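You operate a simulated robot arm through the tools that you are given. There is no shell and no other tool.

You run a simulated robot arm. Do the job below in one go: nothing can be reset, and whatever is moved stays where it is left.

TASK
Pile some things up. At the end: the pink meter spool from the top of the sail table is on the top of the laying board, with the black weight from there on top of it and the small yellow pad on top of that; the wax stick is on the cream polish tin; whatever was shut is shut again. Leave all else as you found it, and nothing knocked over. Set down upright: pink meter spool.

It is judged by the outcome, as a careful person would: the job done as asked, and still so three seconds after it is handed in. It fails if anything else is knocked over, pushed out of place, dropped, spilled or broken.

THE ROBOT
A 6-joint arm with a two-finger gripper, fixed in place. Base frame: the origin is at the foot of the arm, x ahead of it, y to its left, z up; the work surface is at about z = 0. Lengths are in m, angles in rad, forces in N, time in s.
With the tool pointing down near the work surface it reaches from about 0.24 to 0.62 m from the base axis. Its first joint turns from -1.152 to 1.152 rad. Payload 1.37 kg.
Tool frame: the origin (TCP) lies between the finger pads and is the grasp point; the fingertips stand 0.022 m ahead of it; z points along the fingers, y is the line along which they close. Largest opening 0.092 m; the body of the gripper starts 0.065 m behind the TCP.
Orientation is that of the tool frame in the base frame, as a unit quaternion [w, x, y, z]. With the fingers straight down and closing along the base's y, the tool's x points along the base's -x, its y along +y and its z along -z.

THE INTERFACE
- The arm moves only by the tool step_arm. Its argument "deltas" is a list of rows, each an object (a shift or turn left out is 0, a gripper value left out holds the last) with "delta_rot": the turn, a rotation vector about the tool's x, y, z in units of 45 degrees (1.0 is 45 degrees), a list of three; "delta_pos": the shift along the tool's x, y, z in units of 400 mm (1.0 is 400 mm), a list of three; "hand": the gripper command, from -1 (fully open) to 1 (shut), values between in proportion. In form: [{"delta_rot": [wx, wy, wz], "delta_pos": [dx, dy, dz], "hand": hand}, ...]. A call has 1 to 20 rows; each row is the pose to reach, as a shift and turn from the pose commanded when the call began, along the tool's axes at that moment. A call with a number of a shift or a turn outside -1 to 1 is refused whole. Each row takes 0.2 s and may step no farther than 0.05 m and 0.15 rad from the row before; otherwise, or with a gripper value out of range, the whole call is refused. A pose out of reach is approached as far as the arm can. The call stops where the force on the tool passes 40 N (or 10 N more than at its start, if that is more) or the arm is blocked; 0.2 s more then pass. Each finger halts on what it meets, pressing with about 26 N; the grip force reading is that of the motor and also rises with nothing between the fingers. The clock runs only during rows and for 0.2 s after the last one: add rows that repeat a pose to give the fingers time. The reply holds the time, the measured pose of the TCP, the force on the tool along the base axes, the opening and the grip force, in the units named above and with some noise, with the torque about the TCP (base axes, N m) and any sound that the robot's microphone picked up.
- Cameras (640 x 400 px; columns grow to the right, rows downward): "scene" is fixed at [0.0386, -0.4309, 0.5714]; the picture's right is [0.77, -0.64, 0.00], its down [-0.44, -0.53, -0.72] and it looks along [0.46, 0.56, -0.69] (base axes); focal length 286 px, centre (320, 200). "wrist" rides on the gripper at [0.071, 0.019, -0.102] in the tool frame; the picture's right is [-0.26, 0.97, 0.00], its down [-0.75, -0.20, -0.62] and it looks along [-0.60, -0.16, 0.78] (tool axes); focal length 280 px, centre (320, 200). There is no depth. A picture from a camera that has moved, and an enlarged one, comes with that camera's place and axes in the base frame and with its lens. The place of the scene camera against the robot may be out by one fixed shift of up to 0.012 m in any direction.
- grab_frame(camera): a new picture of that camera. The clock stands still meanwhile.
- inspect(camera, box): a new picture of the part [left, top, right, bottom] of that camera's present view, enlarged. The clock stands still meanwhile.
- close_job(): hands the job in; it is judged then, once.

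Nothing tells you positions but the pictures and the camera data. Unless the task says otherwise, let go and move clear before handing in.

The tools are called after "Request:" by a JSON object that holds its "name" and its "arguments". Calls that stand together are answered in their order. step_arm: Moves the arm, as the interface text tells. Its arguments: {"type":"object","properties":{"deltas":{"type":"array"}},"required":["deltas"]} The other tools are called the same way: grab_frame (camera) takes a picture; inspect (camera, box) takes an enlarged picture of a part of a camera's view; close_job () hands the job in.

At the start:

```text
clock: 0.0
ee_pos: [0.4123, -0.1171, 0.2978]
tool_rot: [-0.001, 0.001, 1.0, 0.0]
wrist_force: [0.6, 0.3, -1.1]
moment: [-0.01, -0.01, -0.01]
gripper_width: 0.092
finger_force: 0.0
```

scene: 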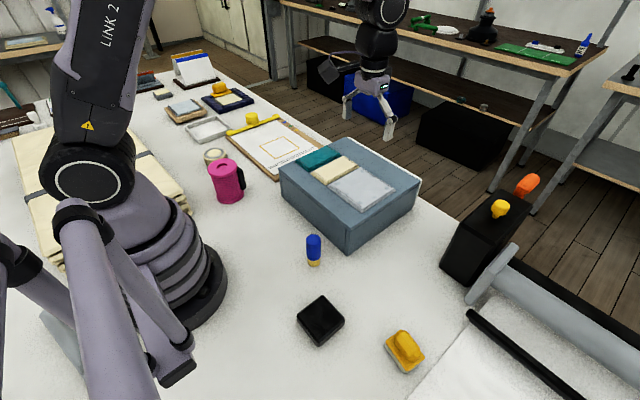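
wrist: 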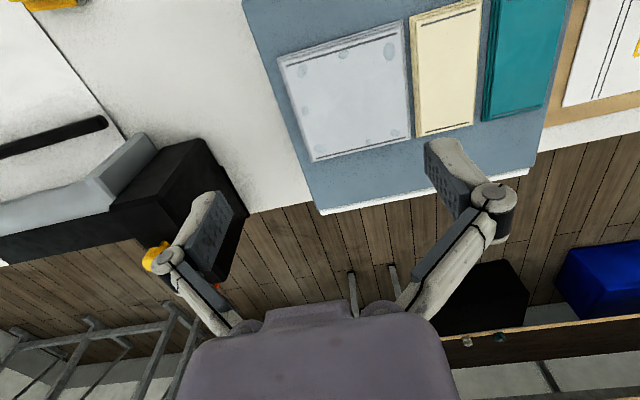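

I see a white table with a pink spool, a blue/yellow stick, a black block, a yellow thing, a clipboard, a cream tin and a grey-blue box. I'll take enlarged views to identify each one before moving anything.

Request:
{"name": "inspect", "arguments": {"camera": "scene", "box": [140, 40, 340, 165]}}

Request:
{"name": "inspect", "arguments": {"camera": "scene", "box": [180, 120, 340, 220]}}

Request:
{"name": "inspect", "arguments": {"camera": "scene", "box": [270, 130, 430, 230]}}

Request:
{"name": "inspect", "arguments": {"camera": "scene", "box": [270, 220, 462, 390]}}

Request:
{"name": "inspect", "arguments": {"camera": "scene", "box": [430, 160, 640, 400]}}

Request:
{"name": "inspect", "arguments": {"camera": "scene", "box": [0, 40, 240, 200]}}

```text
3.20 times, centred on (240, 102) of scene
camera zoom: at [0.0386, -0.4309, 0.5714], right [0.77, -0.64, 0.0], down [-0.44, -0.53, -0.72], along [0.46, 0.56, -0.69], focal length 916 px, centre (576, 512)
```

zoom: 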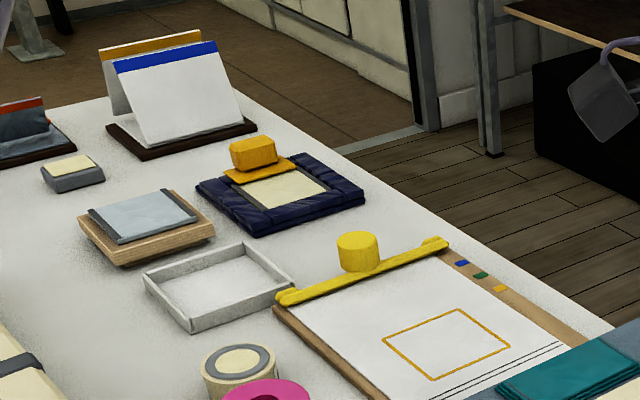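

```text
4.00 times, centred on (260, 170) of scene
camera zoom: at [0.0386, -0.4309, 0.5714], right [0.77, -0.64, 0.0], down [-0.44, -0.53, -0.72], along [0.46, 0.56, -0.69], focal length 1144 px, centre (560, 320)
```

zoom: 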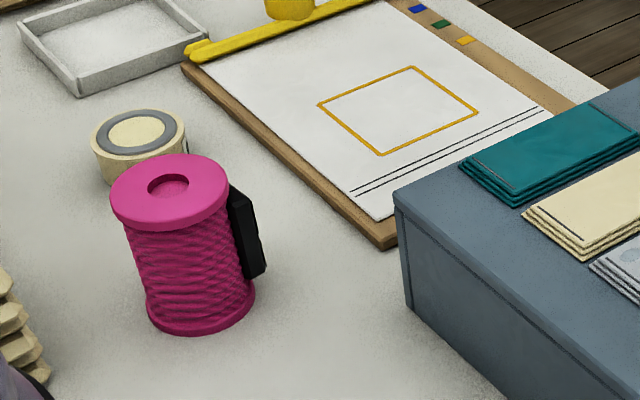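

```text
4.00 times, centred on (350, 180) of scene
camera zoom: at [0.0386, -0.4309, 0.5714], right [0.77, -0.64, 0.0], down [-0.44, -0.53, -0.72], along [0.46, 0.56, -0.69], focal length 1144 px, centre (200, 280)
```

zoom: 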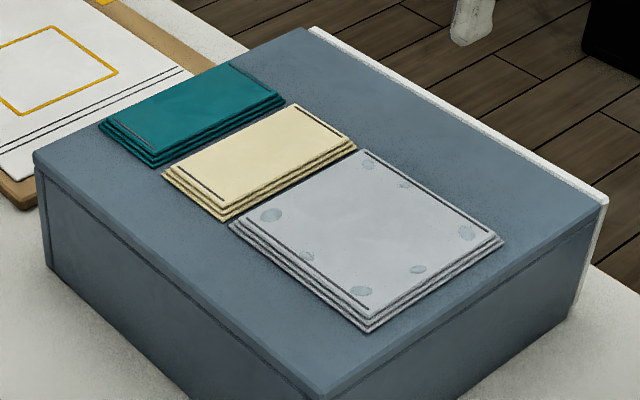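

```text
2.35 times, centred on (366, 305) of scene
camera zoom: at [0.0386, -0.4309, 0.5714], right [0.77, -0.64, 0.0], down [-0.44, -0.53, -0.72], along [0.46, 0.56, -0.69], focal length 673 px, centre (212, -47)
```

zoom: 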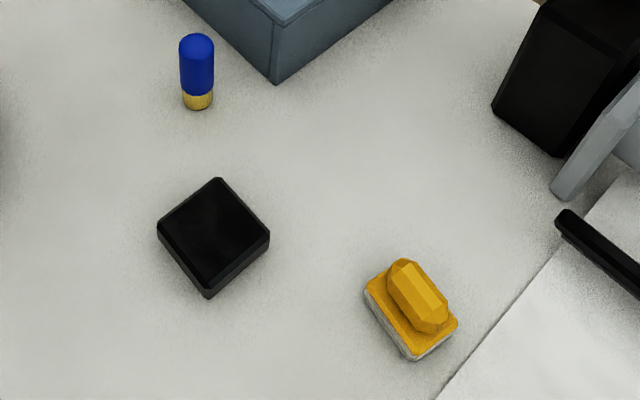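

```text
1.67 times, centred on (535, 280) of scene
camera zoom: at [0.0386, -0.4309, 0.5714], right [0.77, -0.64, 0.0], down [-0.44, -0.53, -0.72], along [0.46, 0.56, -0.69], focal length 477 px, centre (-38, 67)
```

zoom: 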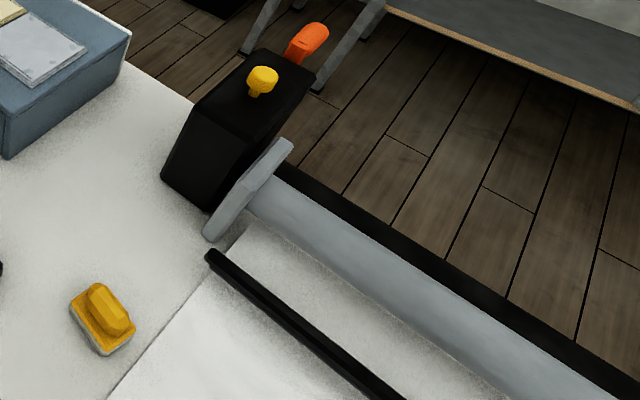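

```text
2.50 times, centred on (120, 120) of scene
camera zoom: at [0.0386, -0.4309, 0.5714], right [0.77, -0.64, 0.0], down [-0.44, -0.53, -0.72], along [0.46, 0.56, -0.69], focal length 715 px, centre (820, 400)
```

zoom: 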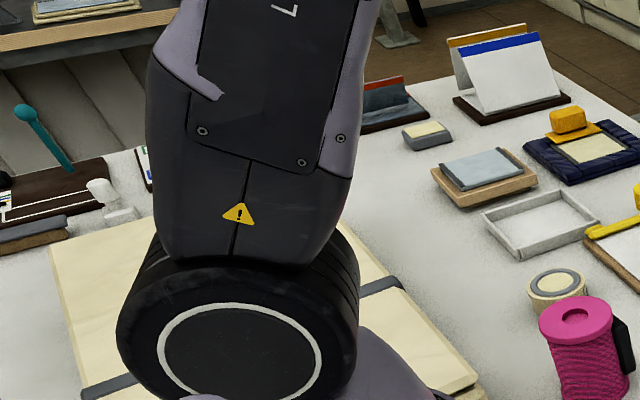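

The reachable candidates are the pink spool near (0.23, 0.21), the cream tin near (0.27, 0.39), the upright blue/yellow stick near (0.27, -0.12), the black block, the yellow pad and the board with the outlined square. I'll raise the arm and move left to look closer with the wrist camera.

Request:
{"name": "step_arm", "arguments": {"deltas": [{"delta_pos": [0.0, 0.0, -0.1]}, {"delta_pos": [0.05, 0.08, -0.15]}, {"delta_pos": [0.1, 0.18, -0.2]}, {"delta_pos": [0.15, 0.28, -0.25]}, {"delta_pos": [0.2, 0.38, -0.25]}, {"delta_pos": [0.25, 0.48, -0.25]}, {"delta_pos": [0.3, 0.58, -0.25]}, {"delta_pos": [0.35, 0.66, -0.25]}]}}

Request:
{"name": "grab_frame", "arguments": {"camera": "wrist"}}

Request:
{"name": "grab_frame", "arguments": {"camera": "scene"}}

```text
clock: 1.8
ee_pos: [0.2727, 0.149, 0.3996]
tool_rot: [0.0, 0.001, 1.0, 0.0]
wrist_force: [0.9, -0.4, 0.1]
moment: [-0.01, -0.01, -0.01]
gripper_width: 0.0924
finger_force: 0.1
```

```text
taken
camera wrist: at [0.2016, 0.1674, 0.5004], right [0.26, 0.96, 0.0], down [0.75, -0.21, 0.63], along [0.6, -0.16, -0.78], focal length 280 px, centre (320, 200)
```

wrist: 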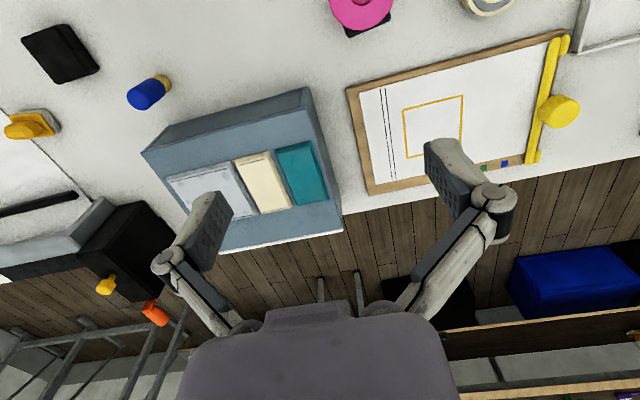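

```text
taken
```

scene: 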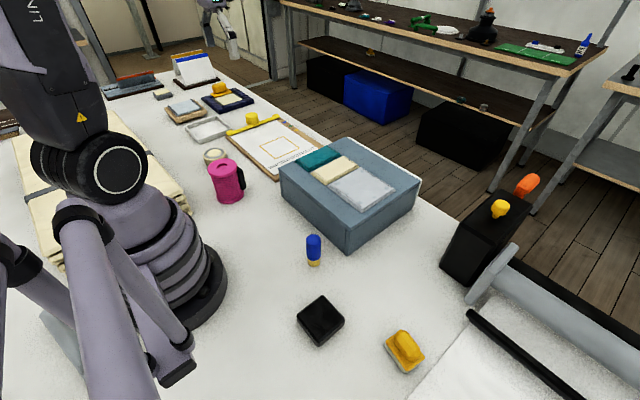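

The wrist view shows the board with its outlined square and yellow bar, plus the box with cloths. I'll turn the tool about the vertical so the camera faces the spool and tin.

Request:
{"name": "step_arm", "arguments": {"deltas": [{"delta_rot": [0, 0, -0.17]}, {"delta_rot": [0, 0, -0.34]}, {"delta_rot": [0, 0, -0.51]}, {"delta_rot": [0, 0, -0.68]}, {"delta_rot": [0, 0, -0.85]}, {"delta_rot": [0, 0, -1]}]}}

Request:
{"name": "step_arm", "arguments": {"deltas": [{"delta_rot": [0, 0, -0.17]}, {"delta_rot": [0, 0, -0.34]}, {"delta_rot": [0, 0, -0.5]}]}}

Request:
{"name": "grab_frame", "arguments": {"camera": "wrist"}}

```text
clock: 3.2
ee_pos: [0.2727, 0.1472, 0.3994]
tool_rot: [0.0, -0.384, 0.923, 0.0]
wrist_force: [-0.1, -0.4, 0.4]
moment: [0.0, -0.02, 0.0]
gripper_width: 0.0917
finger_force: 0.0
```

```text
clock: 4.0
ee_pos: [0.2721, 0.1475, 0.3994]
tool_rot: [0.0, -0.556, 0.831, 0.0]
wrist_force: [-0.2, 0.0, 1.2]
moment: [0.01, 0.0, 0.03]
gripper_width: 0.0919
finger_force: 0.1
```

```text
taken
camera wrist: at [0.2271, 0.0882, 0.5003], right [-0.79, 0.61, 0.0], down [0.48, 0.62, 0.62], along [0.38, 0.5, -0.78], focal length 280 px, centre (320, 200)
```

wrist: 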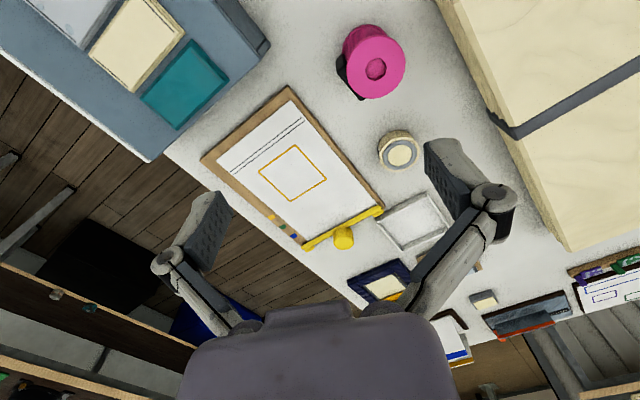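

Request:
{"name": "inspect", "arguments": {"camera": "wrist", "box": [310, 10, 470, 110]}}

Request:
{"name": "inspect", "arguments": {"camera": "wrist", "box": [190, 80, 430, 260]}}

Request:
{"name": "inspect", "arguments": {"camera": "wrist", "box": [340, 120, 440, 190]}}

```text
4.00 times, centred on (390, 60) of wrist
camera zoom: at [0.2271, 0.0882, 0.5003], right [-0.79, 0.61, 0.0], down [0.48, 0.62, 0.62], along [0.38, 0.5, -0.78], focal length 1122 px, centre (40, 760)
```

zoom: 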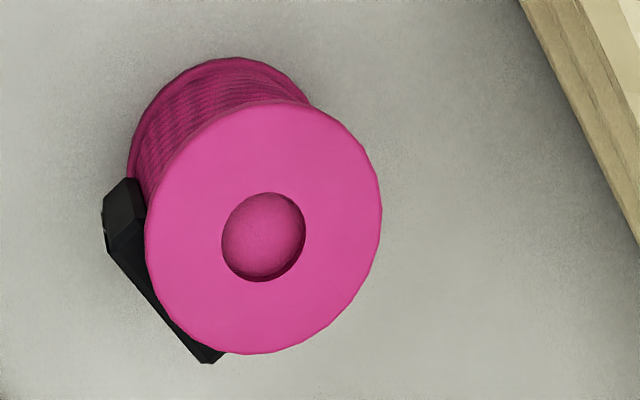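

```text
2.22 times, centred on (310, 170) of wrist
camera zoom: at [0.2271, 0.0882, 0.5003], right [-0.79, 0.61, 0.0], down [0.48, 0.62, 0.62], along [0.38, 0.5, -0.78], focal length 623 px, centre (342, 267)
```

zoom: 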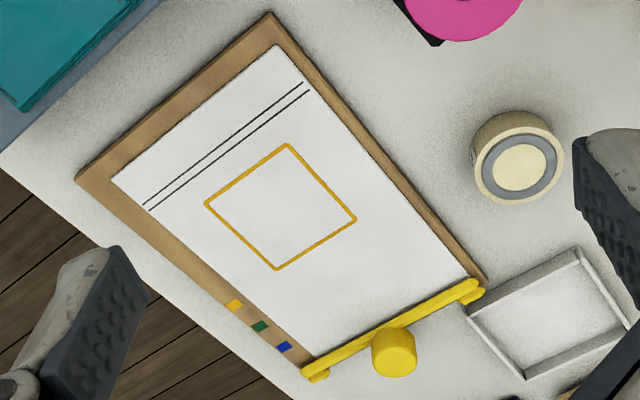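

```text
5.71 times, centred on (390, 155) of wrist
camera zoom: at [0.2271, 0.0882, 0.5003], right [-0.79, 0.61, 0.0], down [0.48, 0.62, 0.62], along [0.38, 0.5, -0.78], focal length 1602 px, centre (-80, 457)
```

zoom: 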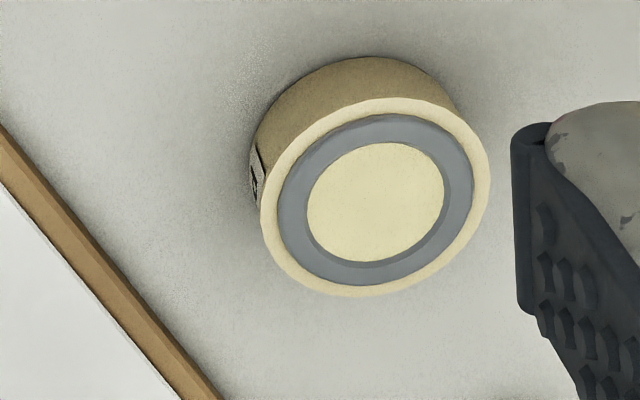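

I'm confident of the tin, the spool (centre ≈ (0.227, 0.206), about 0.105 tall, its black counter on the +x side) and the laying board (square centre ≈ (0.465, 0.307)). I'll turn back so the fingers close along y, clear of the counter, then hover over the spool and check the alignment.

Request:
{"name": "step_arm", "arguments": {"deltas": [{"delta_rot": [0, 0, 0.17]}, {"delta_rot": [0, 0, 0.34]}, {"delta_rot": [0, 0, 0.51]}, {"delta_rot": [0, 0, 0.68]}, {"delta_rot": [0, 0, 0.85]}, {"delta_rot": [0, 0, 1]}]}}

Request:
{"name": "step_arm", "arguments": {"deltas": [{"delta_rot": [0, 0, 0.17]}, {"delta_rot": [0, 0, 0.34]}, {"delta_rot": [0, 0, 0.5]}]}}

Request:
{"name": "step_arm", "arguments": {"deltas": [{"delta_pos": [0.06, 0.075, 0.0]}, {"delta_pos": [0.115, 0.148, 0.05]}, {"delta_pos": [0.115, 0.148, 0.15]}, {"delta_pos": [0.115, 0.148, 0.25]}, {"delta_pos": [0.115, 0.148, 0.35]}, {"delta_pos": [0.115, 0.148, 0.45]}, {"delta_pos": [0.115, 0.148, 0.45]}]}}

Request:
{"name": "grab_frame", "arguments": {"camera": "wrist"}}

Request:
{"name": "grab_frame", "arguments": {"camera": "scene"}}

```text
clock: 5.4
ee_pos: [0.2713, 0.1473, 0.4002]
tool_rot: [0.001, -0.194, 0.981, 0.0]
wrist_force: [-0.1, 0.0, -0.7]
moment: [0.0, 0.03, -0.01]
gripper_width: 0.0919
finger_force: 0.2
```

```text
clock: 6.2
ee_pos: [0.2713, 0.1472, 0.3993]
tool_rot: [0.0, 0.001, 1.0, 0.0]
wrist_force: [0.3, 0.2, -0.3]
moment: [-0.05, 0.01, 0.0]
gripper_width: 0.0921
finger_force: 0.0
```

```text
clock: 7.8
ee_pos: [0.2247, 0.205, 0.2204]
tool_rot: [0.0, 0.0, 1.0, 0.0]
wrist_force: [-0.1, 0.1, 0.6]
moment: [0.01, 0.02, 0.01]
gripper_width: 0.0923
finger_force: 0.0
```

```text
taken
camera wrist: at [0.1534, 0.2239, 0.3207], right [0.26, 0.97, 0.0], down [0.75, -0.2, 0.63], along [0.6, -0.16, -0.78], focal length 280 px, centre (320, 200)
```

wrist: 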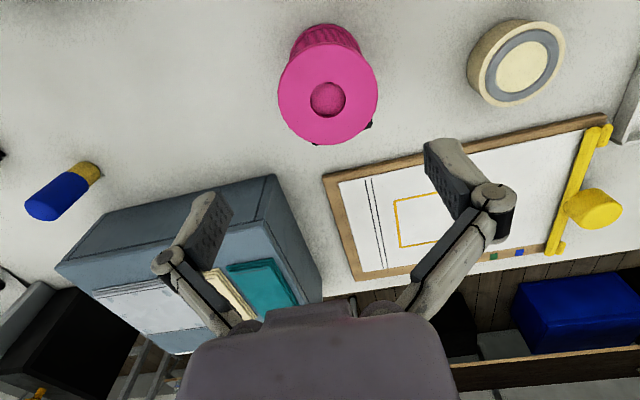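

```text
taken
```

scene: 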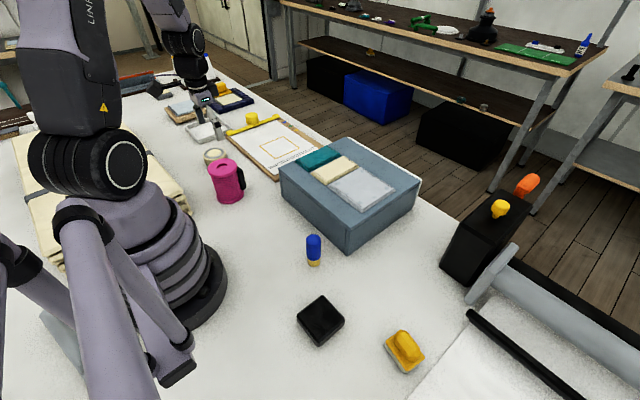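

The flange centre works out at about (0.2265, 0.2095), top at z ≈ 0.10, so I need to shift a few millimetres left. I'll descend straddling the spool to mid-height without closing yet.

Request:
{"name": "step_arm", "arguments": {"deltas": [{"delta_pos": [-0.003, 0.01, 0.0]}, {"delta_pos": [-0.003, 0.01, 0.07]}, {"delta_pos": [-0.003, 0.01, 0.14]}, {"delta_pos": [-0.003, 0.01, 0.2]}, {"delta_pos": [-0.003, 0.01, 0.22]}, {"delta_pos": [-0.003, 0.01, 0.22]}]}}

Request:
{"name": "grab_frame", "arguments": {"camera": "wrist"}}

Request:
{"name": "inspect", "arguments": {"camera": "scene", "box": [160, 100, 320, 220]}}

```text
clock: 9.2
ee_pos: [0.2296, 0.2106, 0.129]
tool_rot: [0.0, 0.0, 1.0, 0.0]
wrist_force: [-0.6, -0.6, -0.5]
moment: [-0.01, 0.01, 0.03]
gripper_width: 0.0921
finger_force: 0.0
```

```text
taken
camera wrist: at [0.1573, 0.2285, 0.231], right [0.26, 0.97, 0.0], down [0.75, -0.2, 0.62], along [0.6, -0.16, -0.78], focal length 280 px, centre (320, 200)
```

wrist: 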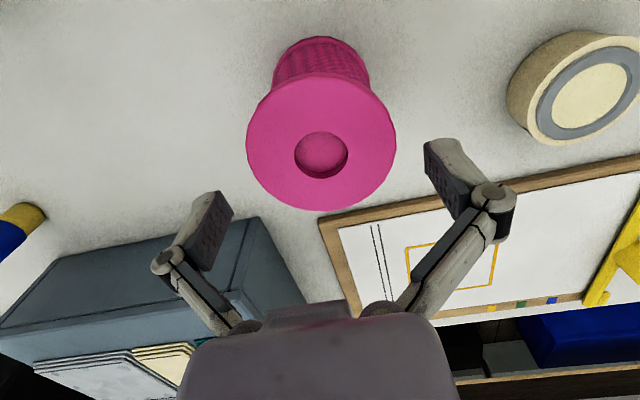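

```text
3.33 times, centred on (240, 160) of scene
camera zoom: at [0.0386, -0.4309, 0.5714], right [0.77, -0.64, 0.0], down [-0.44, -0.53, -0.72], along [0.46, 0.56, -0.69], focal length 954 px, centre (587, 333)
```

zoom: 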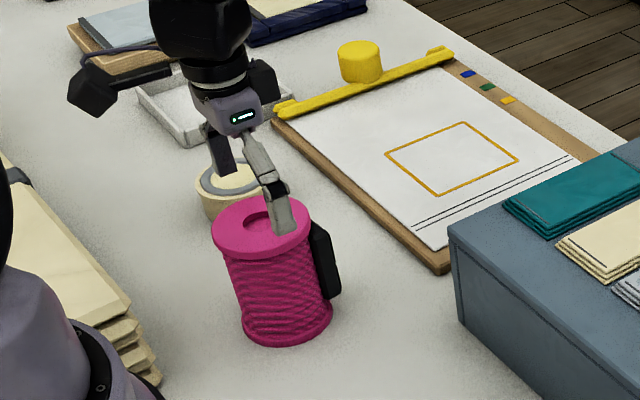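

The fingers straddle the flange with clearance on both sides and the TCP is about 3 mm too far in x. I'll correct that, lower to mid-spool, then close.

Request:
{"name": "step_arm", "arguments": {"deltas": [{"delta_pos": [0.006, 0.0, 0.0]}, {"delta_pos": [0.006, 0.0, 0.03]}, {"delta_pos": [0.006, 0.0, 0.06]}, {"delta_pos": [0.006, 0.0, 0.1]}, {"delta_pos": [0.006, 0.0, 0.14]}, {"delta_pos": [0.006, 0.0, 0.18]}, {"delta_pos": [0.006, 0.0, 0.18]}]}}

Request:
{"name": "grab_frame", "arguments": {"camera": "wrist"}}

Request:
{"name": "inspect", "arguments": {"camera": "scene", "box": [160, 100, 320, 220]}}

```text
clock: 10.8
ee_pos: [0.225, 0.2116, 0.058]
tool_rot: [0.0, 0.0, 1.0, 0.0]
wrist_force: [-2.5, -1.0, 10.3]
moment: [0.01, -0.13, -0.09]
gripper_width: 0.0925
finger_force: 0.2
```

```text
taken
camera wrist: at [0.1542, 0.2296, 0.1598], right [0.26, 0.97, 0.0], down [0.75, -0.2, 0.62], along [0.6, -0.16, -0.78], focal length 280 px, centre (320, 200)
```

wrist: 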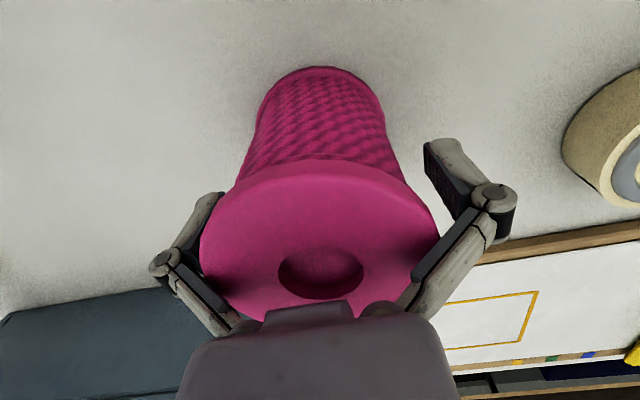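

```text
3.33 times, centred on (240, 160) of scene
camera zoom: at [0.0386, -0.4309, 0.5714], right [0.77, -0.64, 0.0], down [-0.44, -0.53, -0.72], along [0.46, 0.56, -0.69], focal length 954 px, centre (587, 333)
```

zoom: 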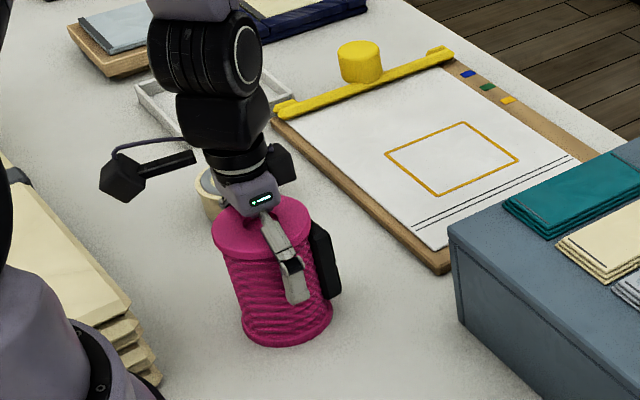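

There is a light 10 N upward contact, so something in the gripper is touching the spool. I'll back up several millimetres and check that the force goes before closing.

Request:
{"name": "step_arm", "arguments": {"deltas": [{"delta_pos": [0, 0, -0.01]}, {"delta_pos": [0, 0, -0.02]}, {"delta_pos": [0, 0, -0.02]}]}}

```text
clock: 11.6
ee_pos: [0.2257, 0.2111, 0.0681]
tool_rot: [0.001, 0.0, 1.0, -0.001]
wrist_force: [0.8, -0.3, 0.5]
moment: [-0.02, 0.01, 0.01]
gripper_width: 0.0919
finger_force: 0.1
```

The force is gone, so I'll close on the spool.

Request:
{"name": "step_arm", "arguments": {"deltas": [{"hand": 0.0}, {"hand": 0.5}, {"hand": 1.0}, {"hand": 1.0}, {"hand": 1.0}]}}

Request:
{"name": "grab_frame", "arguments": {"camera": "wrist"}}

Request:
{"name": "inspect", "arguments": {"camera": "scene", "box": [160, 100, 320, 220]}}

```text
clock: 12.8
ee_pos: [0.2254, 0.2095, 0.0683]
tool_rot: [0.0, 0.0, 1.0, 0.0]
wrist_force: [-1.5, -3.7, 33.0]
moment: [-0.01, 0.0, -0.09]
gripper_width: 0.0791
finger_force: 26.4
```

```text
taken
camera wrist: at [0.1545, 0.2292, 0.1683], right [0.26, 0.97, 0.0], down [0.75, -0.2, 0.63], along [0.6, -0.16, -0.78], focal length 280 px, centre (320, 200)
```

wrist: 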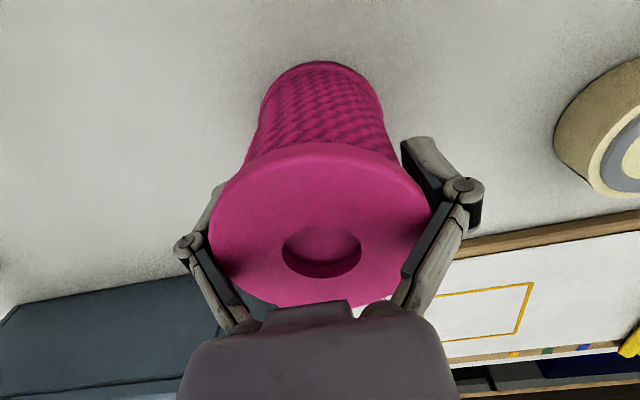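

```text
3.33 times, centred on (240, 160) of scene
camera zoom: at [0.0385, -0.4309, 0.5714], right [0.77, -0.64, 0.0], down [-0.44, -0.53, -0.72], along [0.46, 0.56, -0.69], focal length 954 px, centre (587, 333)
```

zoom: 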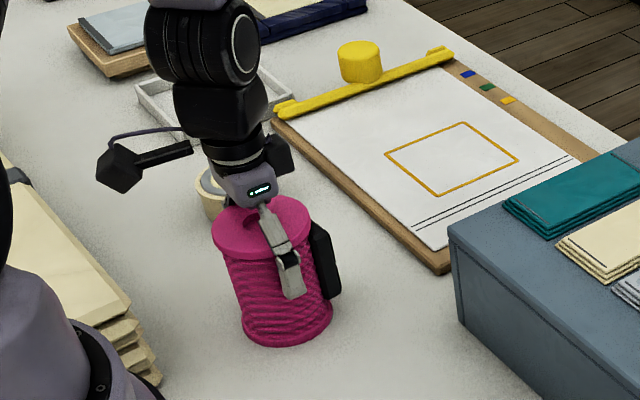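

The grip stopped at 0.079 m with 33 N upward, because the finger links above the pads are wedging on the top flange. I'll open, rise until the flange is level with the pads, and close again.

Request:
{"name": "step_arm", "arguments": {"deltas": [{"hand": 0.2}, {"hand": -0.5}, {"hand": -1.0}, {"hand": -1.0}, {"hand": -1, "delta_pos": [0, 0, -0.025]}, {"hand": -1, "delta_pos": [0, 0, -0.058]}, {"hand": -1, "delta_pos": [0, 0, -0.058]}]}}

Request:
{"name": "grab_frame", "arguments": {"camera": "wrist"}}

```text
clock: 14.4
ee_pos: [0.2248, 0.2104, 0.0893]
tool_rot: [0.0, 0.0, 1.0, -0.001]
wrist_force: [0.4, 0.4, 0.2]
moment: [-0.01, -0.01, 0.01]
gripper_width: 0.0921
finger_force: 0.0
```

```text
taken
camera wrist: at [0.1541, 0.2297, 0.1909], right [0.26, 0.97, 0.0], down [0.75, -0.2, 0.62], along [0.6, -0.16, -0.78], focal length 280 px, centre (320, 200)
```

wrist: 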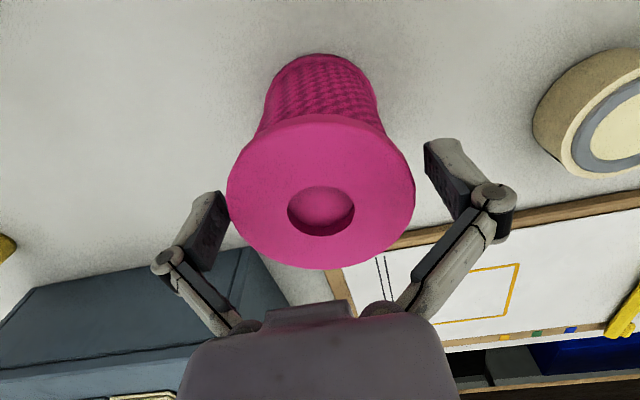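

The flange now sits level with the pad surfaces, since the fingertips draw back when the hand is wide open. I'll close here.

Request:
{"name": "step_arm", "arguments": {"deltas": [{"hand": 0.0}, {"hand": 0.5}, {"hand": 1.0}, {"hand": 1.0}, {"hand": 1.0}]}}

Request:
{"name": "grab_frame", "arguments": {"camera": "wrist"}}

Request:
{"name": "inspect", "arguments": {"camera": "scene", "box": [160, 100, 320, 220]}}

```text
clock: 15.6
ee_pos: [0.2243, 0.2113, 0.0903]
tool_rot: [-0.001, 0.0, 1.0, 0.0]
wrist_force: [-2.3, -3.4, 16.4]
moment: [-0.07, 0.02, -0.07]
gripper_width: 0.0753
finger_force: 25.8
```

```text
taken
camera wrist: at [0.1542, 0.2297, 0.1911], right [0.26, 0.96, 0.0], down [0.75, -0.2, 0.63], along [0.6, -0.16, -0.78], focal length 280 px, centre (320, 200)
```

wrist: 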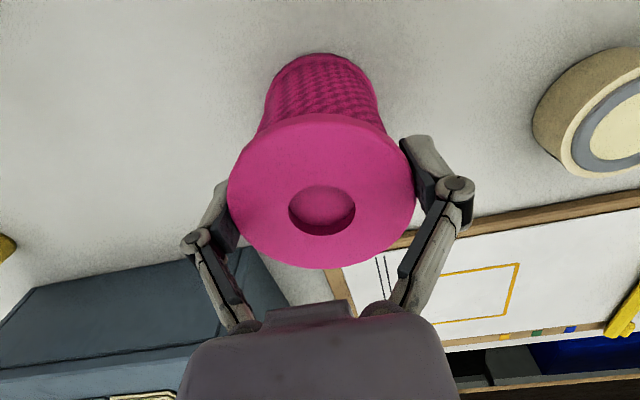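

```text
3.33 times, centred on (240, 160) of scene
camera zoom: at [0.0386, -0.4309, 0.5714], right [0.77, -0.64, 0.0], down [-0.44, -0.53, -0.72], along [0.46, 0.56, -0.69], focal length 954 px, centre (587, 333)
```

zoom: 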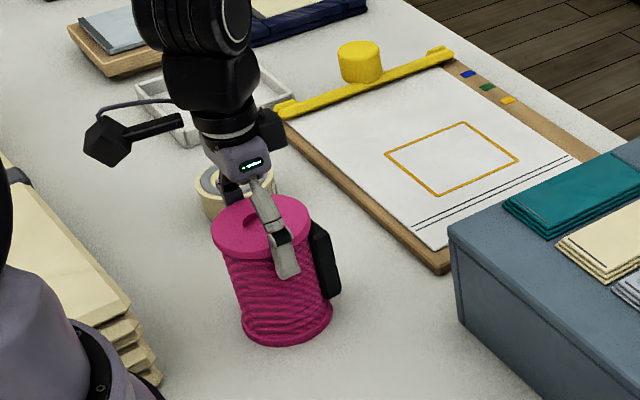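

The spool is gripped at 0.075 m. I'll lift gently and check.

Request:
{"name": "step_arm", "arguments": {"deltas": [{"delta_pos": [0, 0, -0.01], "hand": 1}, {"delta_pos": [0, 0, -0.03], "hand": 1}, {"delta_pos": [0, 0, -0.07], "hand": 1}, {"delta_pos": [0, 0, -0.12], "hand": 1}, {"delta_pos": [0, 0, -0.15], "hand": 1}, {"delta_pos": [0, 0, -0.15], "hand": 1}]}}

Request:
{"name": "grab_frame", "arguments": {"camera": "wrist"}}

Request:
{"name": "inspect", "arguments": {"camera": "scene", "box": [140, 80, 320, 220]}}

```text
clock: 17.0
ee_pos: [0.2242, 0.2105, 0.1515]
tool_rot: [0.0, 0.0, 1.0, -0.001]
wrist_force: [-0.5, -0.1, 0.5]
moment: [-0.01, 0.01, 0.02]
gripper_width: 0.0001
finger_force: 25.7
```

```text
taken
camera wrist: at [0.1538, 0.2298, 0.2515], right [0.26, 0.97, 0.0], down [0.75, -0.2, 0.62], along [0.6, -0.16, -0.78], focal length 280 px, centre (320, 200)
```

wrist: 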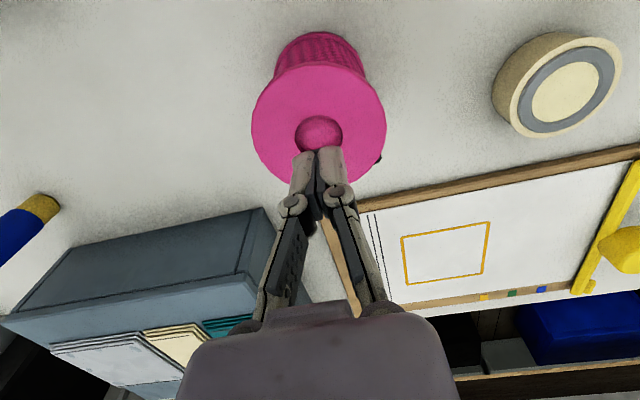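

```text
2.86 times, centred on (230, 150) of scene
camera zoom: at [0.0386, -0.4309, 0.5714], right [0.77, -0.64, 0.0], down [-0.44, -0.53, -0.72], along [0.46, 0.56, -0.69], focal length 817 px, centre (577, 343)
```

zoom: 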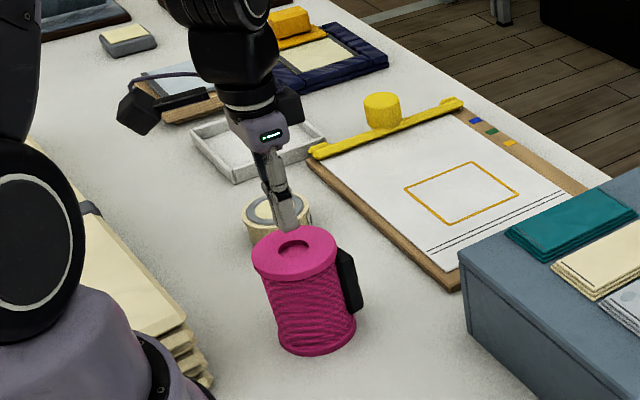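

The fingers slipped off the flange on the lift, but the spool stayed standing and in place. I'll reopen, take a slightly deeper bite, and test the lift in small steps while reading the force.

Request:
{"name": "step_arm", "arguments": {"deltas": [{"hand": -0.3}, {"hand": -1}, {"hand": -1}, {"hand": -1}, {"hand": -1}, {"hand": -1, "delta_pos": [-0.003, 0, 0.05]}, {"hand": -1, "delta_pos": [-0.003, 0, 0.1]}, {"hand": -1, "delta_pos": [-0.003, 0, 0.15]}, {"hand": -1, "delta_pos": [-0.003, 0, 0.178]}, {"hand": -1, "delta_pos": [-0.003, 0, 0.178]}]}}

Request:
{"name": "step_arm", "arguments": {"deltas": [{"hand": 0.0}, {"hand": 0.5}, {"hand": 1.0}, {"hand": 1.0}, {"hand": 1.0}]}}

Request:
{"name": "grab_frame", "arguments": {"camera": "wrist"}}

```text
clock: 19.2
ee_pos: [0.2263, 0.2107, 0.0785]
tool_rot: [0.0, 0.001, 1.0, 0.0]
wrist_force: [-0.1, -1.2, 0.1]
moment: [-0.01, 0.0, -0.01]
gripper_width: 0.092
finger_force: 0.0
```

```text
clock: 20.4
ee_pos: [0.2264, 0.2105, 0.0792]
tool_rot: [0.0, 0.0, 1.0, 0.0]
wrist_force: [0.4, -2.0, 10.3]
moment: [-0.07, 0.06, -0.09]
gripper_width: 0.0745
finger_force: 26.2
```

```text
taken
camera wrist: at [0.1554, 0.23, 0.1798], right [0.26, 0.96, 0.0], down [0.75, -0.2, 0.62], along [0.6, -0.16, -0.78], focal length 280 px, centre (320, 200)
```

wrist: 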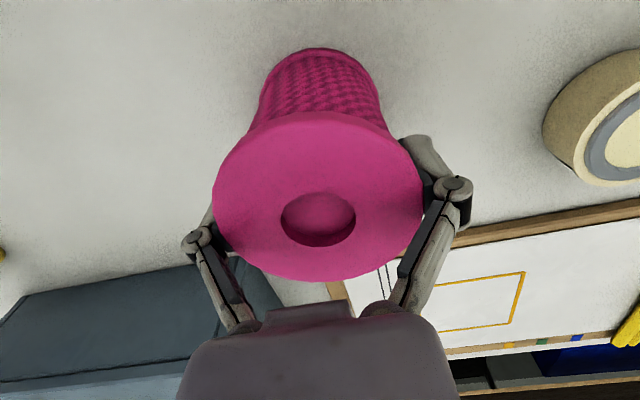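

It's gripped lower at 0.0745 m. I'll make a very slow test lift of a few millimetres.

Request:
{"name": "step_arm", "arguments": {"deltas": [{"delta_pos": [0, 0, -0.003], "hand": 1}, {"delta_pos": [0, 0, -0.006], "hand": 1}, {"delta_pos": [0, 0, -0.009], "hand": 1}, {"delta_pos": [0, 0, -0.012], "hand": 1}, {"delta_pos": [0, 0, -0.015], "hand": 1}, {"delta_pos": [0, 0, -0.015], "hand": 1}]}}

Request:
{"name": "inspect", "arguments": {"camera": "scene", "box": [160, 100, 320, 220]}}

Request:
{"name": "grab_frame", "arguments": {"camera": "wrist"}}

```text
clock: 21.8
ee_pos: [0.2264, 0.2096, 0.0861]
tool_rot: [0.0, 0.001, 1.0, 0.0]
wrist_force: [0.9, -0.2, -1.7]
moment: [0.0, -0.01, 0.02]
gripper_width: 0.0743
finger_force: 26.3
```

```text
3.33 times, centred on (240, 160) of scene
camera zoom: at [0.0386, -0.4309, 0.5714], right [0.77, -0.64, 0.0], down [-0.44, -0.53, -0.72], along [0.46, 0.56, -0.69], focal length 954 px, centre (587, 333)
```

zoom: 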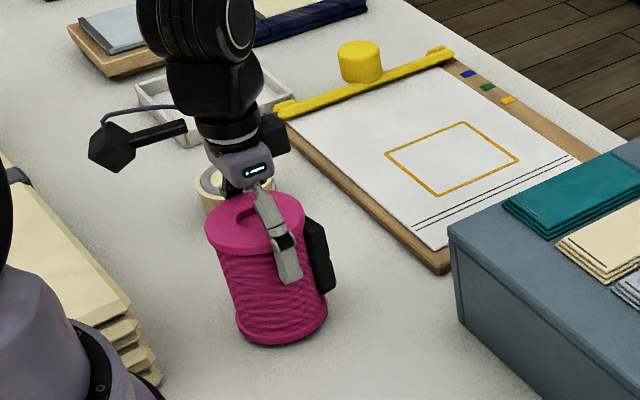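

```text
taken
camera wrist: at [0.1553, 0.2289, 0.1861], right [0.26, 0.97, 0.0], down [0.75, -0.2, 0.62], along [0.6, -0.16, -0.78], focal length 280 px, centre (320, 200)
```

wrist: 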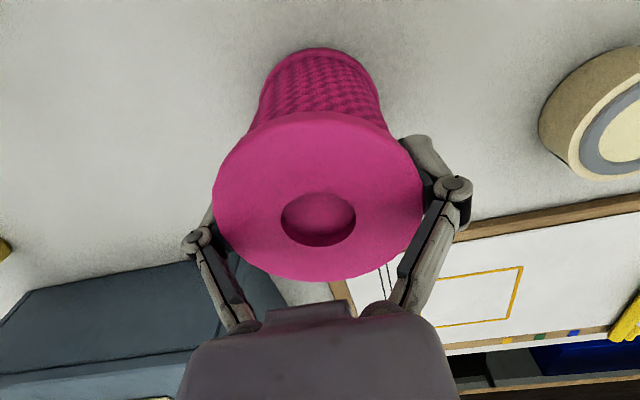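

The spool has risen with the gripper and is very light, so the grip holds. I'll lift higher slowly, carry it over the laying board and stop above the outlined square.

Request:
{"name": "step_arm", "arguments": {"deltas": [{"delta_pos": [0, 0, -0.02], "hand": 1}, {"delta_pos": [0, 0, -0.05], "hand": 1}, {"delta_pos": [0, 0, -0.09], "hand": 1}, {"delta_pos": [0, 0, -0.13], "hand": 1}, {"delta_pos": [0, 0, -0.16], "hand": 1}, {"delta_pos": [0, 0, -0.16], "hand": 1}]}}

Request:
{"name": "step_arm", "arguments": {"deltas": [{"delta_pos": [-0.03, 0.0125, 0], "hand": 1}, {"delta_pos": [-0.09, 0.0375, 0], "hand": 1}, {"delta_pos": [-0.16, 0.067, 0], "hand": 1}, {"delta_pos": [-0.23, 0.096, 0], "hand": 1}, {"delta_pos": [-0.3, 0.126, 0], "hand": 1}, {"delta_pos": [-0.37, 0.155, 0], "hand": 1}, {"delta_pos": [-0.44, 0.184, 0], "hand": 1}, {"delta_pos": [-0.51, 0.214, 0], "hand": 1}, {"delta_pos": [-0.56, 0.235, 0], "hand": 1}, {"delta_pos": [-0.585, 0.245, 0], "hand": 1}, {"delta_pos": [-0.585, 0.245, 0], "hand": 1}]}}

Request:
{"name": "grab_frame", "arguments": {"camera": "wrist"}}

Request:
{"name": "inspect", "arguments": {"camera": "scene", "box": [160, 60, 360, 200]}}

```text
clock: 23.2
ee_pos: [0.2263, 0.21, 0.1496]
tool_rot: [0.0, 0.0, 1.0, 0.0]
wrist_force: [0.5, 0.7, -1.9]
moment: [-0.02, -0.01, 0.0]
gripper_width: 0.074
finger_force: 26.1
```

```text
clock: 25.6
ee_pos: [0.4602, 0.3056, 0.1489]
tool_rot: [0.0, 0.0, 1.0, 0.0]
wrist_force: [0.4, -0.6, -2.3]
moment: [-0.04, 0.0, 0.03]
gripper_width: 0.074
finger_force: 25.6
```

```text
taken
camera wrist: at [0.3893, 0.3259, 0.2502], right [0.26, 0.97, 0.0], down [0.75, -0.2, 0.62], along [0.6, -0.16, -0.78], focal length 280 px, centre (320, 200)
```

wrist: 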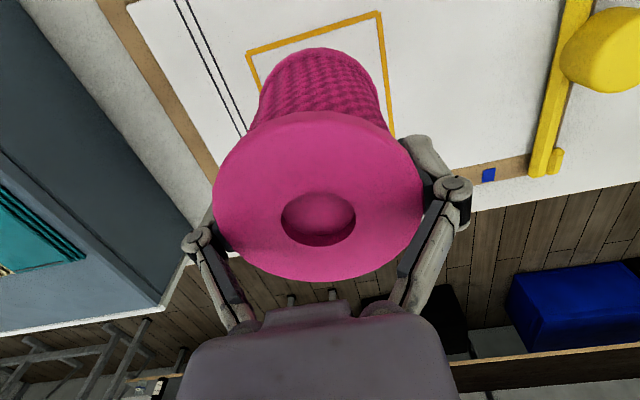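

```text
2.86 times, centred on (260, 130) of scene
camera zoom: at [0.0386, -0.4309, 0.5714], right [0.77, -0.64, 0.0], down [-0.44, -0.53, -0.72], along [0.46, 0.56, -0.69], focal length 817 px, centre (491, 400)
```

zoom: 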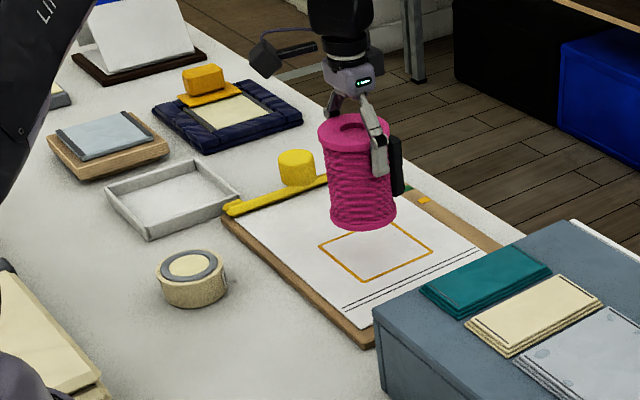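

The spool hangs upright over the square, whose centre I take to be about (0.469, 0.310). I'll nudge slightly and lower to just above the board.

Request:
{"name": "step_arm", "arguments": {"deltas": [{"delta_pos": [-0.01, 0.008, 0], "hand": 1}, {"delta_pos": [-0.01, 0.008, 0.04], "hand": 1}, {"delta_pos": [-0.01, 0.008, 0.08], "hand": 1}, {"delta_pos": [-0.01, 0.008, 0.11], "hand": 1}, {"delta_pos": [-0.01, 0.008, 0.125], "hand": 1}, {"delta_pos": [-0.01, 0.008, 0.125], "hand": 1}]}}

Request:
{"name": "inspect", "arguments": {"camera": "scene", "box": [200, 70, 360, 190]}}

```text
clock: 27.0
ee_pos: [0.4652, 0.311, 0.0992]
tool_rot: [0.0, 0.0, 1.0, 0.0]
wrist_force: [-0.7, 0.0, -2.5]
moment: [0.03, -0.02, -0.02]
gripper_width: 0.0741
finger_force: 26.3
```

```text
3.33 times, centred on (280, 130) of scene
camera zoom: at [0.0386, -0.4309, 0.5714], right [0.77, -0.64, 0.0], down [-0.44, -0.53, -0.72], along [0.46, 0.56, -0.69], focal length 954 px, centre (453, 433)
```

zoom: 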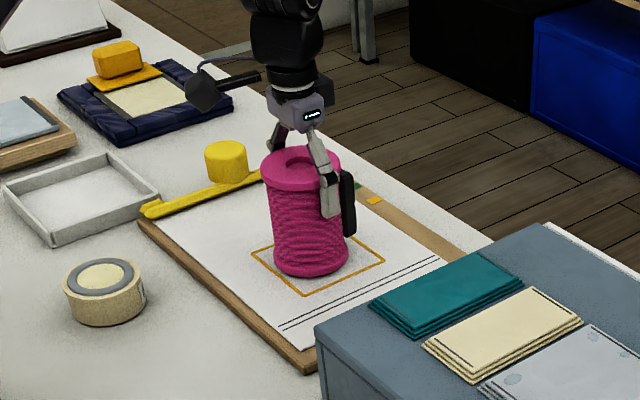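

Request:
{"name": "step_arm", "arguments": {"deltas": [{"delta_pos": [0, 0, 0.005], "hand": 1}, {"delta_pos": [0, 0, 0.01], "hand": 1}, {"delta_pos": [0, 0, 0.01], "hand": 1}]}}

```text
clock: 27.8
ee_pos: [0.4645, 0.3099, 0.0959]
tool_rot: [0.0, 0.0, 1.0, 0.0]
wrist_force: [0.0, 0.3, -1.9]
moment: [0.0, -0.05, -0.01]
gripper_width: 0.0742
finger_force: 26.1
```

The spool is still hanging freely, so I'll keep lowering in small steps until I feel contact.

Request:
{"name": "step_arm", "arguments": {"deltas": [{"delta_pos": [0, 0, 0.004], "hand": 1}, {"delta_pos": [0, 0, 0.008], "hand": 1}, {"delta_pos": [0, 0, 0.008], "hand": 1}]}}

```text
clock: 28.6
ee_pos: [0.4656, 0.3104, 0.0938]
tool_rot: [0.001, -0.001, 1.0, 0.002]
wrist_force: [-2.6, -3.0, 16.4]
moment: [-0.13, 0.01, -0.21]
gripper_width: 0.0745
finger_force: 26.0
```

It's in contact with the board at TCP z ≈ 0.094. I'll ease up a hair and open.

Request:
{"name": "step_arm", "arguments": {"deltas": [{"delta_pos": [0, 0, -0.003], "hand": 1}, {"delta_pos": [0, 0, -0.003], "hand": 0.2}, {"delta_pos": [0, 0, -0.003], "hand": -0.3}, {"delta_pos": [0, 0, -0.003], "hand": -1}, {"delta_pos": [0, 0, -0.003], "hand": -1}, {"delta_pos": [0, 0, -0.003], "hand": -1}]}}

Request:
{"name": "step_arm", "arguments": {"deltas": [{"delta_pos": [0, 0, -0.03], "hand": -1}, {"delta_pos": [0, 0, -0.08], "hand": -1}, {"delta_pos": [0, 0, -0.15], "hand": -1}, {"delta_pos": [0, 0, -0.25], "hand": -1}, {"delta_pos": [0, 0, -0.35], "hand": -1}, {"delta_pos": [0, 0, -0.4], "hand": -1}, {"delta_pos": [0, 0, -0.4], "hand": -1}]}}

Request:
{"name": "grab_frame", "arguments": {"camera": "wrist"}}

Request:
{"name": "inspect", "arguments": {"camera": "scene", "box": [200, 70, 360, 190]}}

```text
clock: 30.0
ee_pos: [0.4636, 0.3101, 0.0928]
tool_rot: [0.001, 0.0, 1.0, 0.0]
wrist_force: [-0.2, 0.4, 0.3]
moment: [-0.02, 0.01, -0.02]
gripper_width: 0.0919
finger_force: 0.0
```

```text
clock: 31.6
ee_pos: [0.4642, 0.3097, 0.2521]
tool_rot: [0.0, 0.001, 1.0, 0.0]
wrist_force: [-0.4, 0.7, 0.0]
moment: [0.01, 0.0, 0.01]
gripper_width: 0.0918
finger_force: 0.1
```

```text
taken
camera wrist: at [0.393, 0.3289, 0.3533], right [0.26, 0.97, 0.0], down [0.75, -0.2, 0.62], along [0.6, -0.16, -0.78], focal length 280 px, centre (320, 200)
```

wrist: 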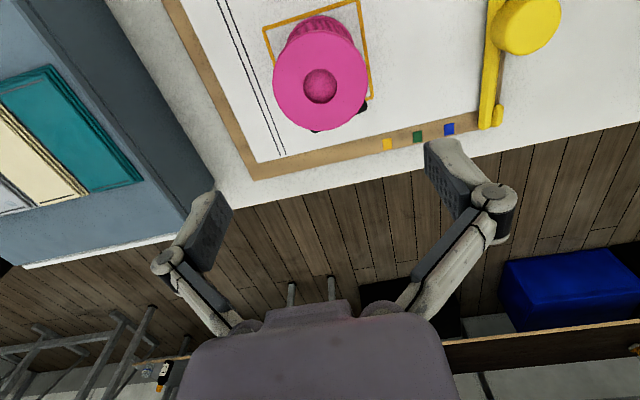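

```text
3.33 times, centred on (280, 130) of scene
camera zoom: at [0.0386, -0.4309, 0.5714], right [0.77, -0.64, 0.0], down [-0.44, -0.53, -0.72], along [0.46, 0.56, -0.69], focal length 954 px, centre (453, 433)
```

zoom: 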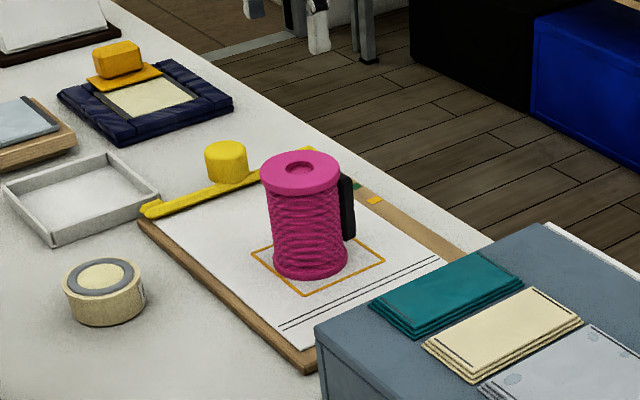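

The spool stands upright on the laying board inside the square, centred at about (0.4635, 0.310), top at about z = 0.117. Next I'll move to the black weight on the right side and look down on it.

Request:
{"name": "step_arm", "arguments": {"deltas": [{"delta_pos": [0.02, -0.04, -0.05]}, {"delta_pos": [0.06, -0.12, -0.1]}, {"delta_pos": [0.1, -0.22, -0.12]}, {"delta_pos": [0.15, -0.32, -0.12]}, {"delta_pos": [0.2, -0.42, -0.12]}, {"delta_pos": [0.25, -0.52, -0.12]}, {"delta_pos": [0.3, -0.62, -0.12]}, {"delta_pos": [0.35, -0.72, -0.12]}, {"delta_pos": [0.4, -0.82, -0.12]}]}}

Request:
{"name": "step_arm", "arguments": {"deltas": [{"delta_pos": [0.03, -0.1, 0]}, {"delta_pos": [0.06, -0.2, 0]}, {"delta_pos": [0.1, -0.3, 0]}, {"delta_pos": [0.15, -0.4, 0.0]}, {"delta_pos": [0.17, -0.45, 0.0]}, {"delta_pos": [0.17, -0.45, 0.0]}]}}

Request:
{"name": "grab_frame", "arguments": {"camera": "wrist"}}

Request:
{"name": "grab_frame", "arguments": {"camera": "scene"}}

```text
clock: 33.6
ee_pos: [0.3027, -0.0177, 0.3017]
tool_rot: [-0.001, 0.0, 1.0, 0.0]
wrist_force: [-0.1, -0.1, 0.9]
moment: [-0.02, 0.0, 0.01]
gripper_width: 0.0921
finger_force: 0.1
```

```text
clock: 35.0
ee_pos: [0.2374, -0.1975, 0.3023]
tool_rot: [0.0, 0.0, 1.0, 0.0]
wrist_force: [0.0, 0.0, -0.7]
moment: [0.03, 0.02, -0.01]
gripper_width: 0.0919
finger_force: 0.1
```

```text
taken
camera wrist: at [0.1659, -0.1791, 0.4023], right [0.26, 0.97, 0.0], down [0.75, -0.2, 0.62], along [0.6, -0.16, -0.78], focal length 280 px, centre (320, 200)
```

wrist: 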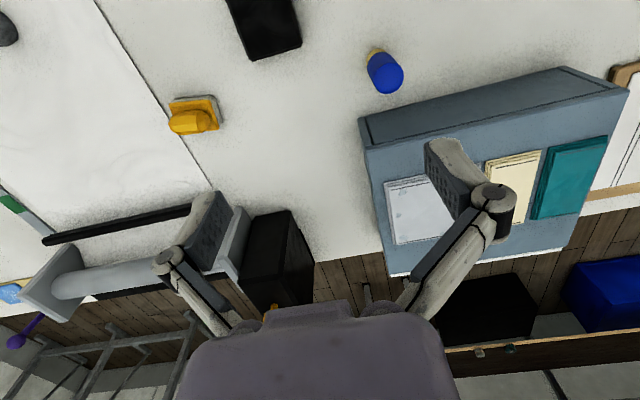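

```text
taken
```

scene: 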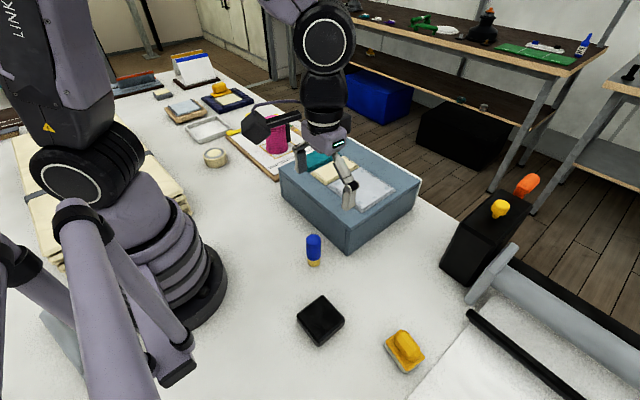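

I'll rotate the tool so the camera looks toward the weight and pad.

Request:
{"name": "step_arm", "arguments": {"deltas": [{"delta_rot": [0, 0, 0.17]}, {"delta_rot": [0, 0, 0.34]}, {"delta_rot": [0, 0, 0.51]}, {"delta_rot": [0, 0, 0.68]}, {"delta_rot": [0, 0, 0.85]}, {"delta_rot": [0, 0, 1]}, {"delta_rot": [0, 0, 1]}]}}

Request:
{"name": "grab_frame", "arguments": {"camera": "wrist"}}

```text
clock: 36.6
ee_pos: [0.2372, -0.1968, 0.3017]
tool_rot: [0.0, 0.383, 0.924, 0.0]
wrist_force: [0.7, 0.0, -0.6]
moment: [0.0, 0.0, 0.0]
gripper_width: 0.092
finger_force: 0.0
```

```text
taken
camera wrist: at [0.1999, -0.1333, 0.4029], right [0.87, 0.5, 0.0], down [0.39, -0.68, 0.63], along [0.31, -0.54, -0.78], focal length 280 px, centre (320, 200)
```

wrist: 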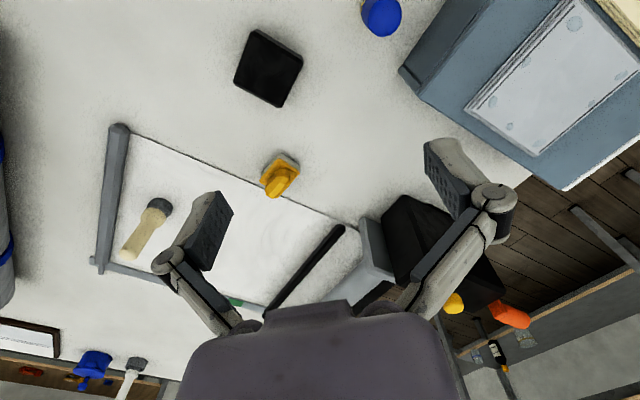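

Request:
{"name": "inspect", "arguments": {"camera": "wrist", "box": [210, 10, 330, 210]}}

Request:
{"name": "inspect", "arguments": {"camera": "wrist", "box": [225, 20, 315, 110]}}

Request:
{"name": "inspect", "arguments": {"camera": "wrist", "box": [245, 140, 315, 210]}}

```text
2.00 times, centred on (270, 110) of wrist
camera zoom: at [0.1999, -0.1333, 0.4029], right [0.87, 0.5, 0.0], down [0.39, -0.68, 0.63], along [0.31, -0.54, -0.78], focal length 561 px, centre (420, 380)
```

zoom: 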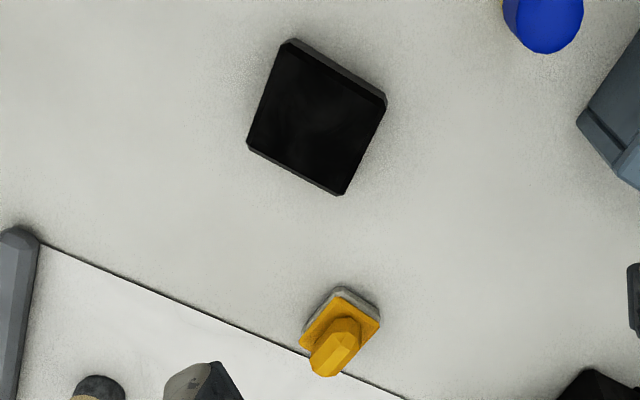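

```text
4.44 times, centred on (270, 65) of wrist
camera zoom: at [0.1999, -0.1333, 0.4029], right [0.87, 0.5, 0.0], down [0.39, -0.68, 0.63], along [0.31, -0.54, -0.78], focal length 1246 px, centre (542, 800)
```

zoom: 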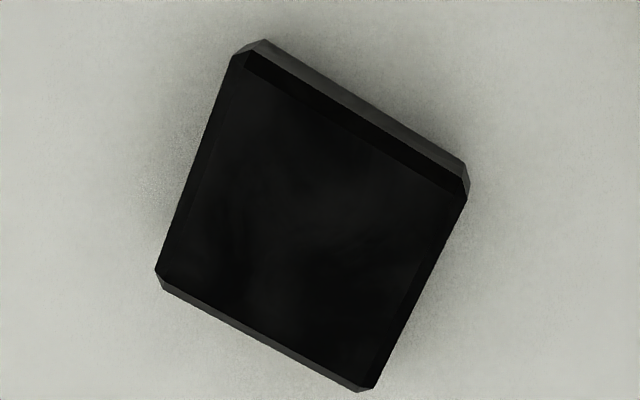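

```text
5.71 times, centred on (280, 175) of wrist
camera zoom: at [0.1999, -0.1333, 0.4029], right [0.87, 0.5, 0.0], down [0.39, -0.68, 0.63], along [0.31, -0.54, -0.78], focal length 1602 px, centre (549, 343)
```

zoom: 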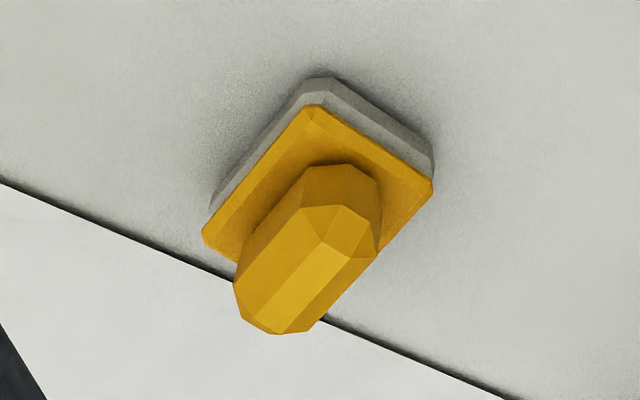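

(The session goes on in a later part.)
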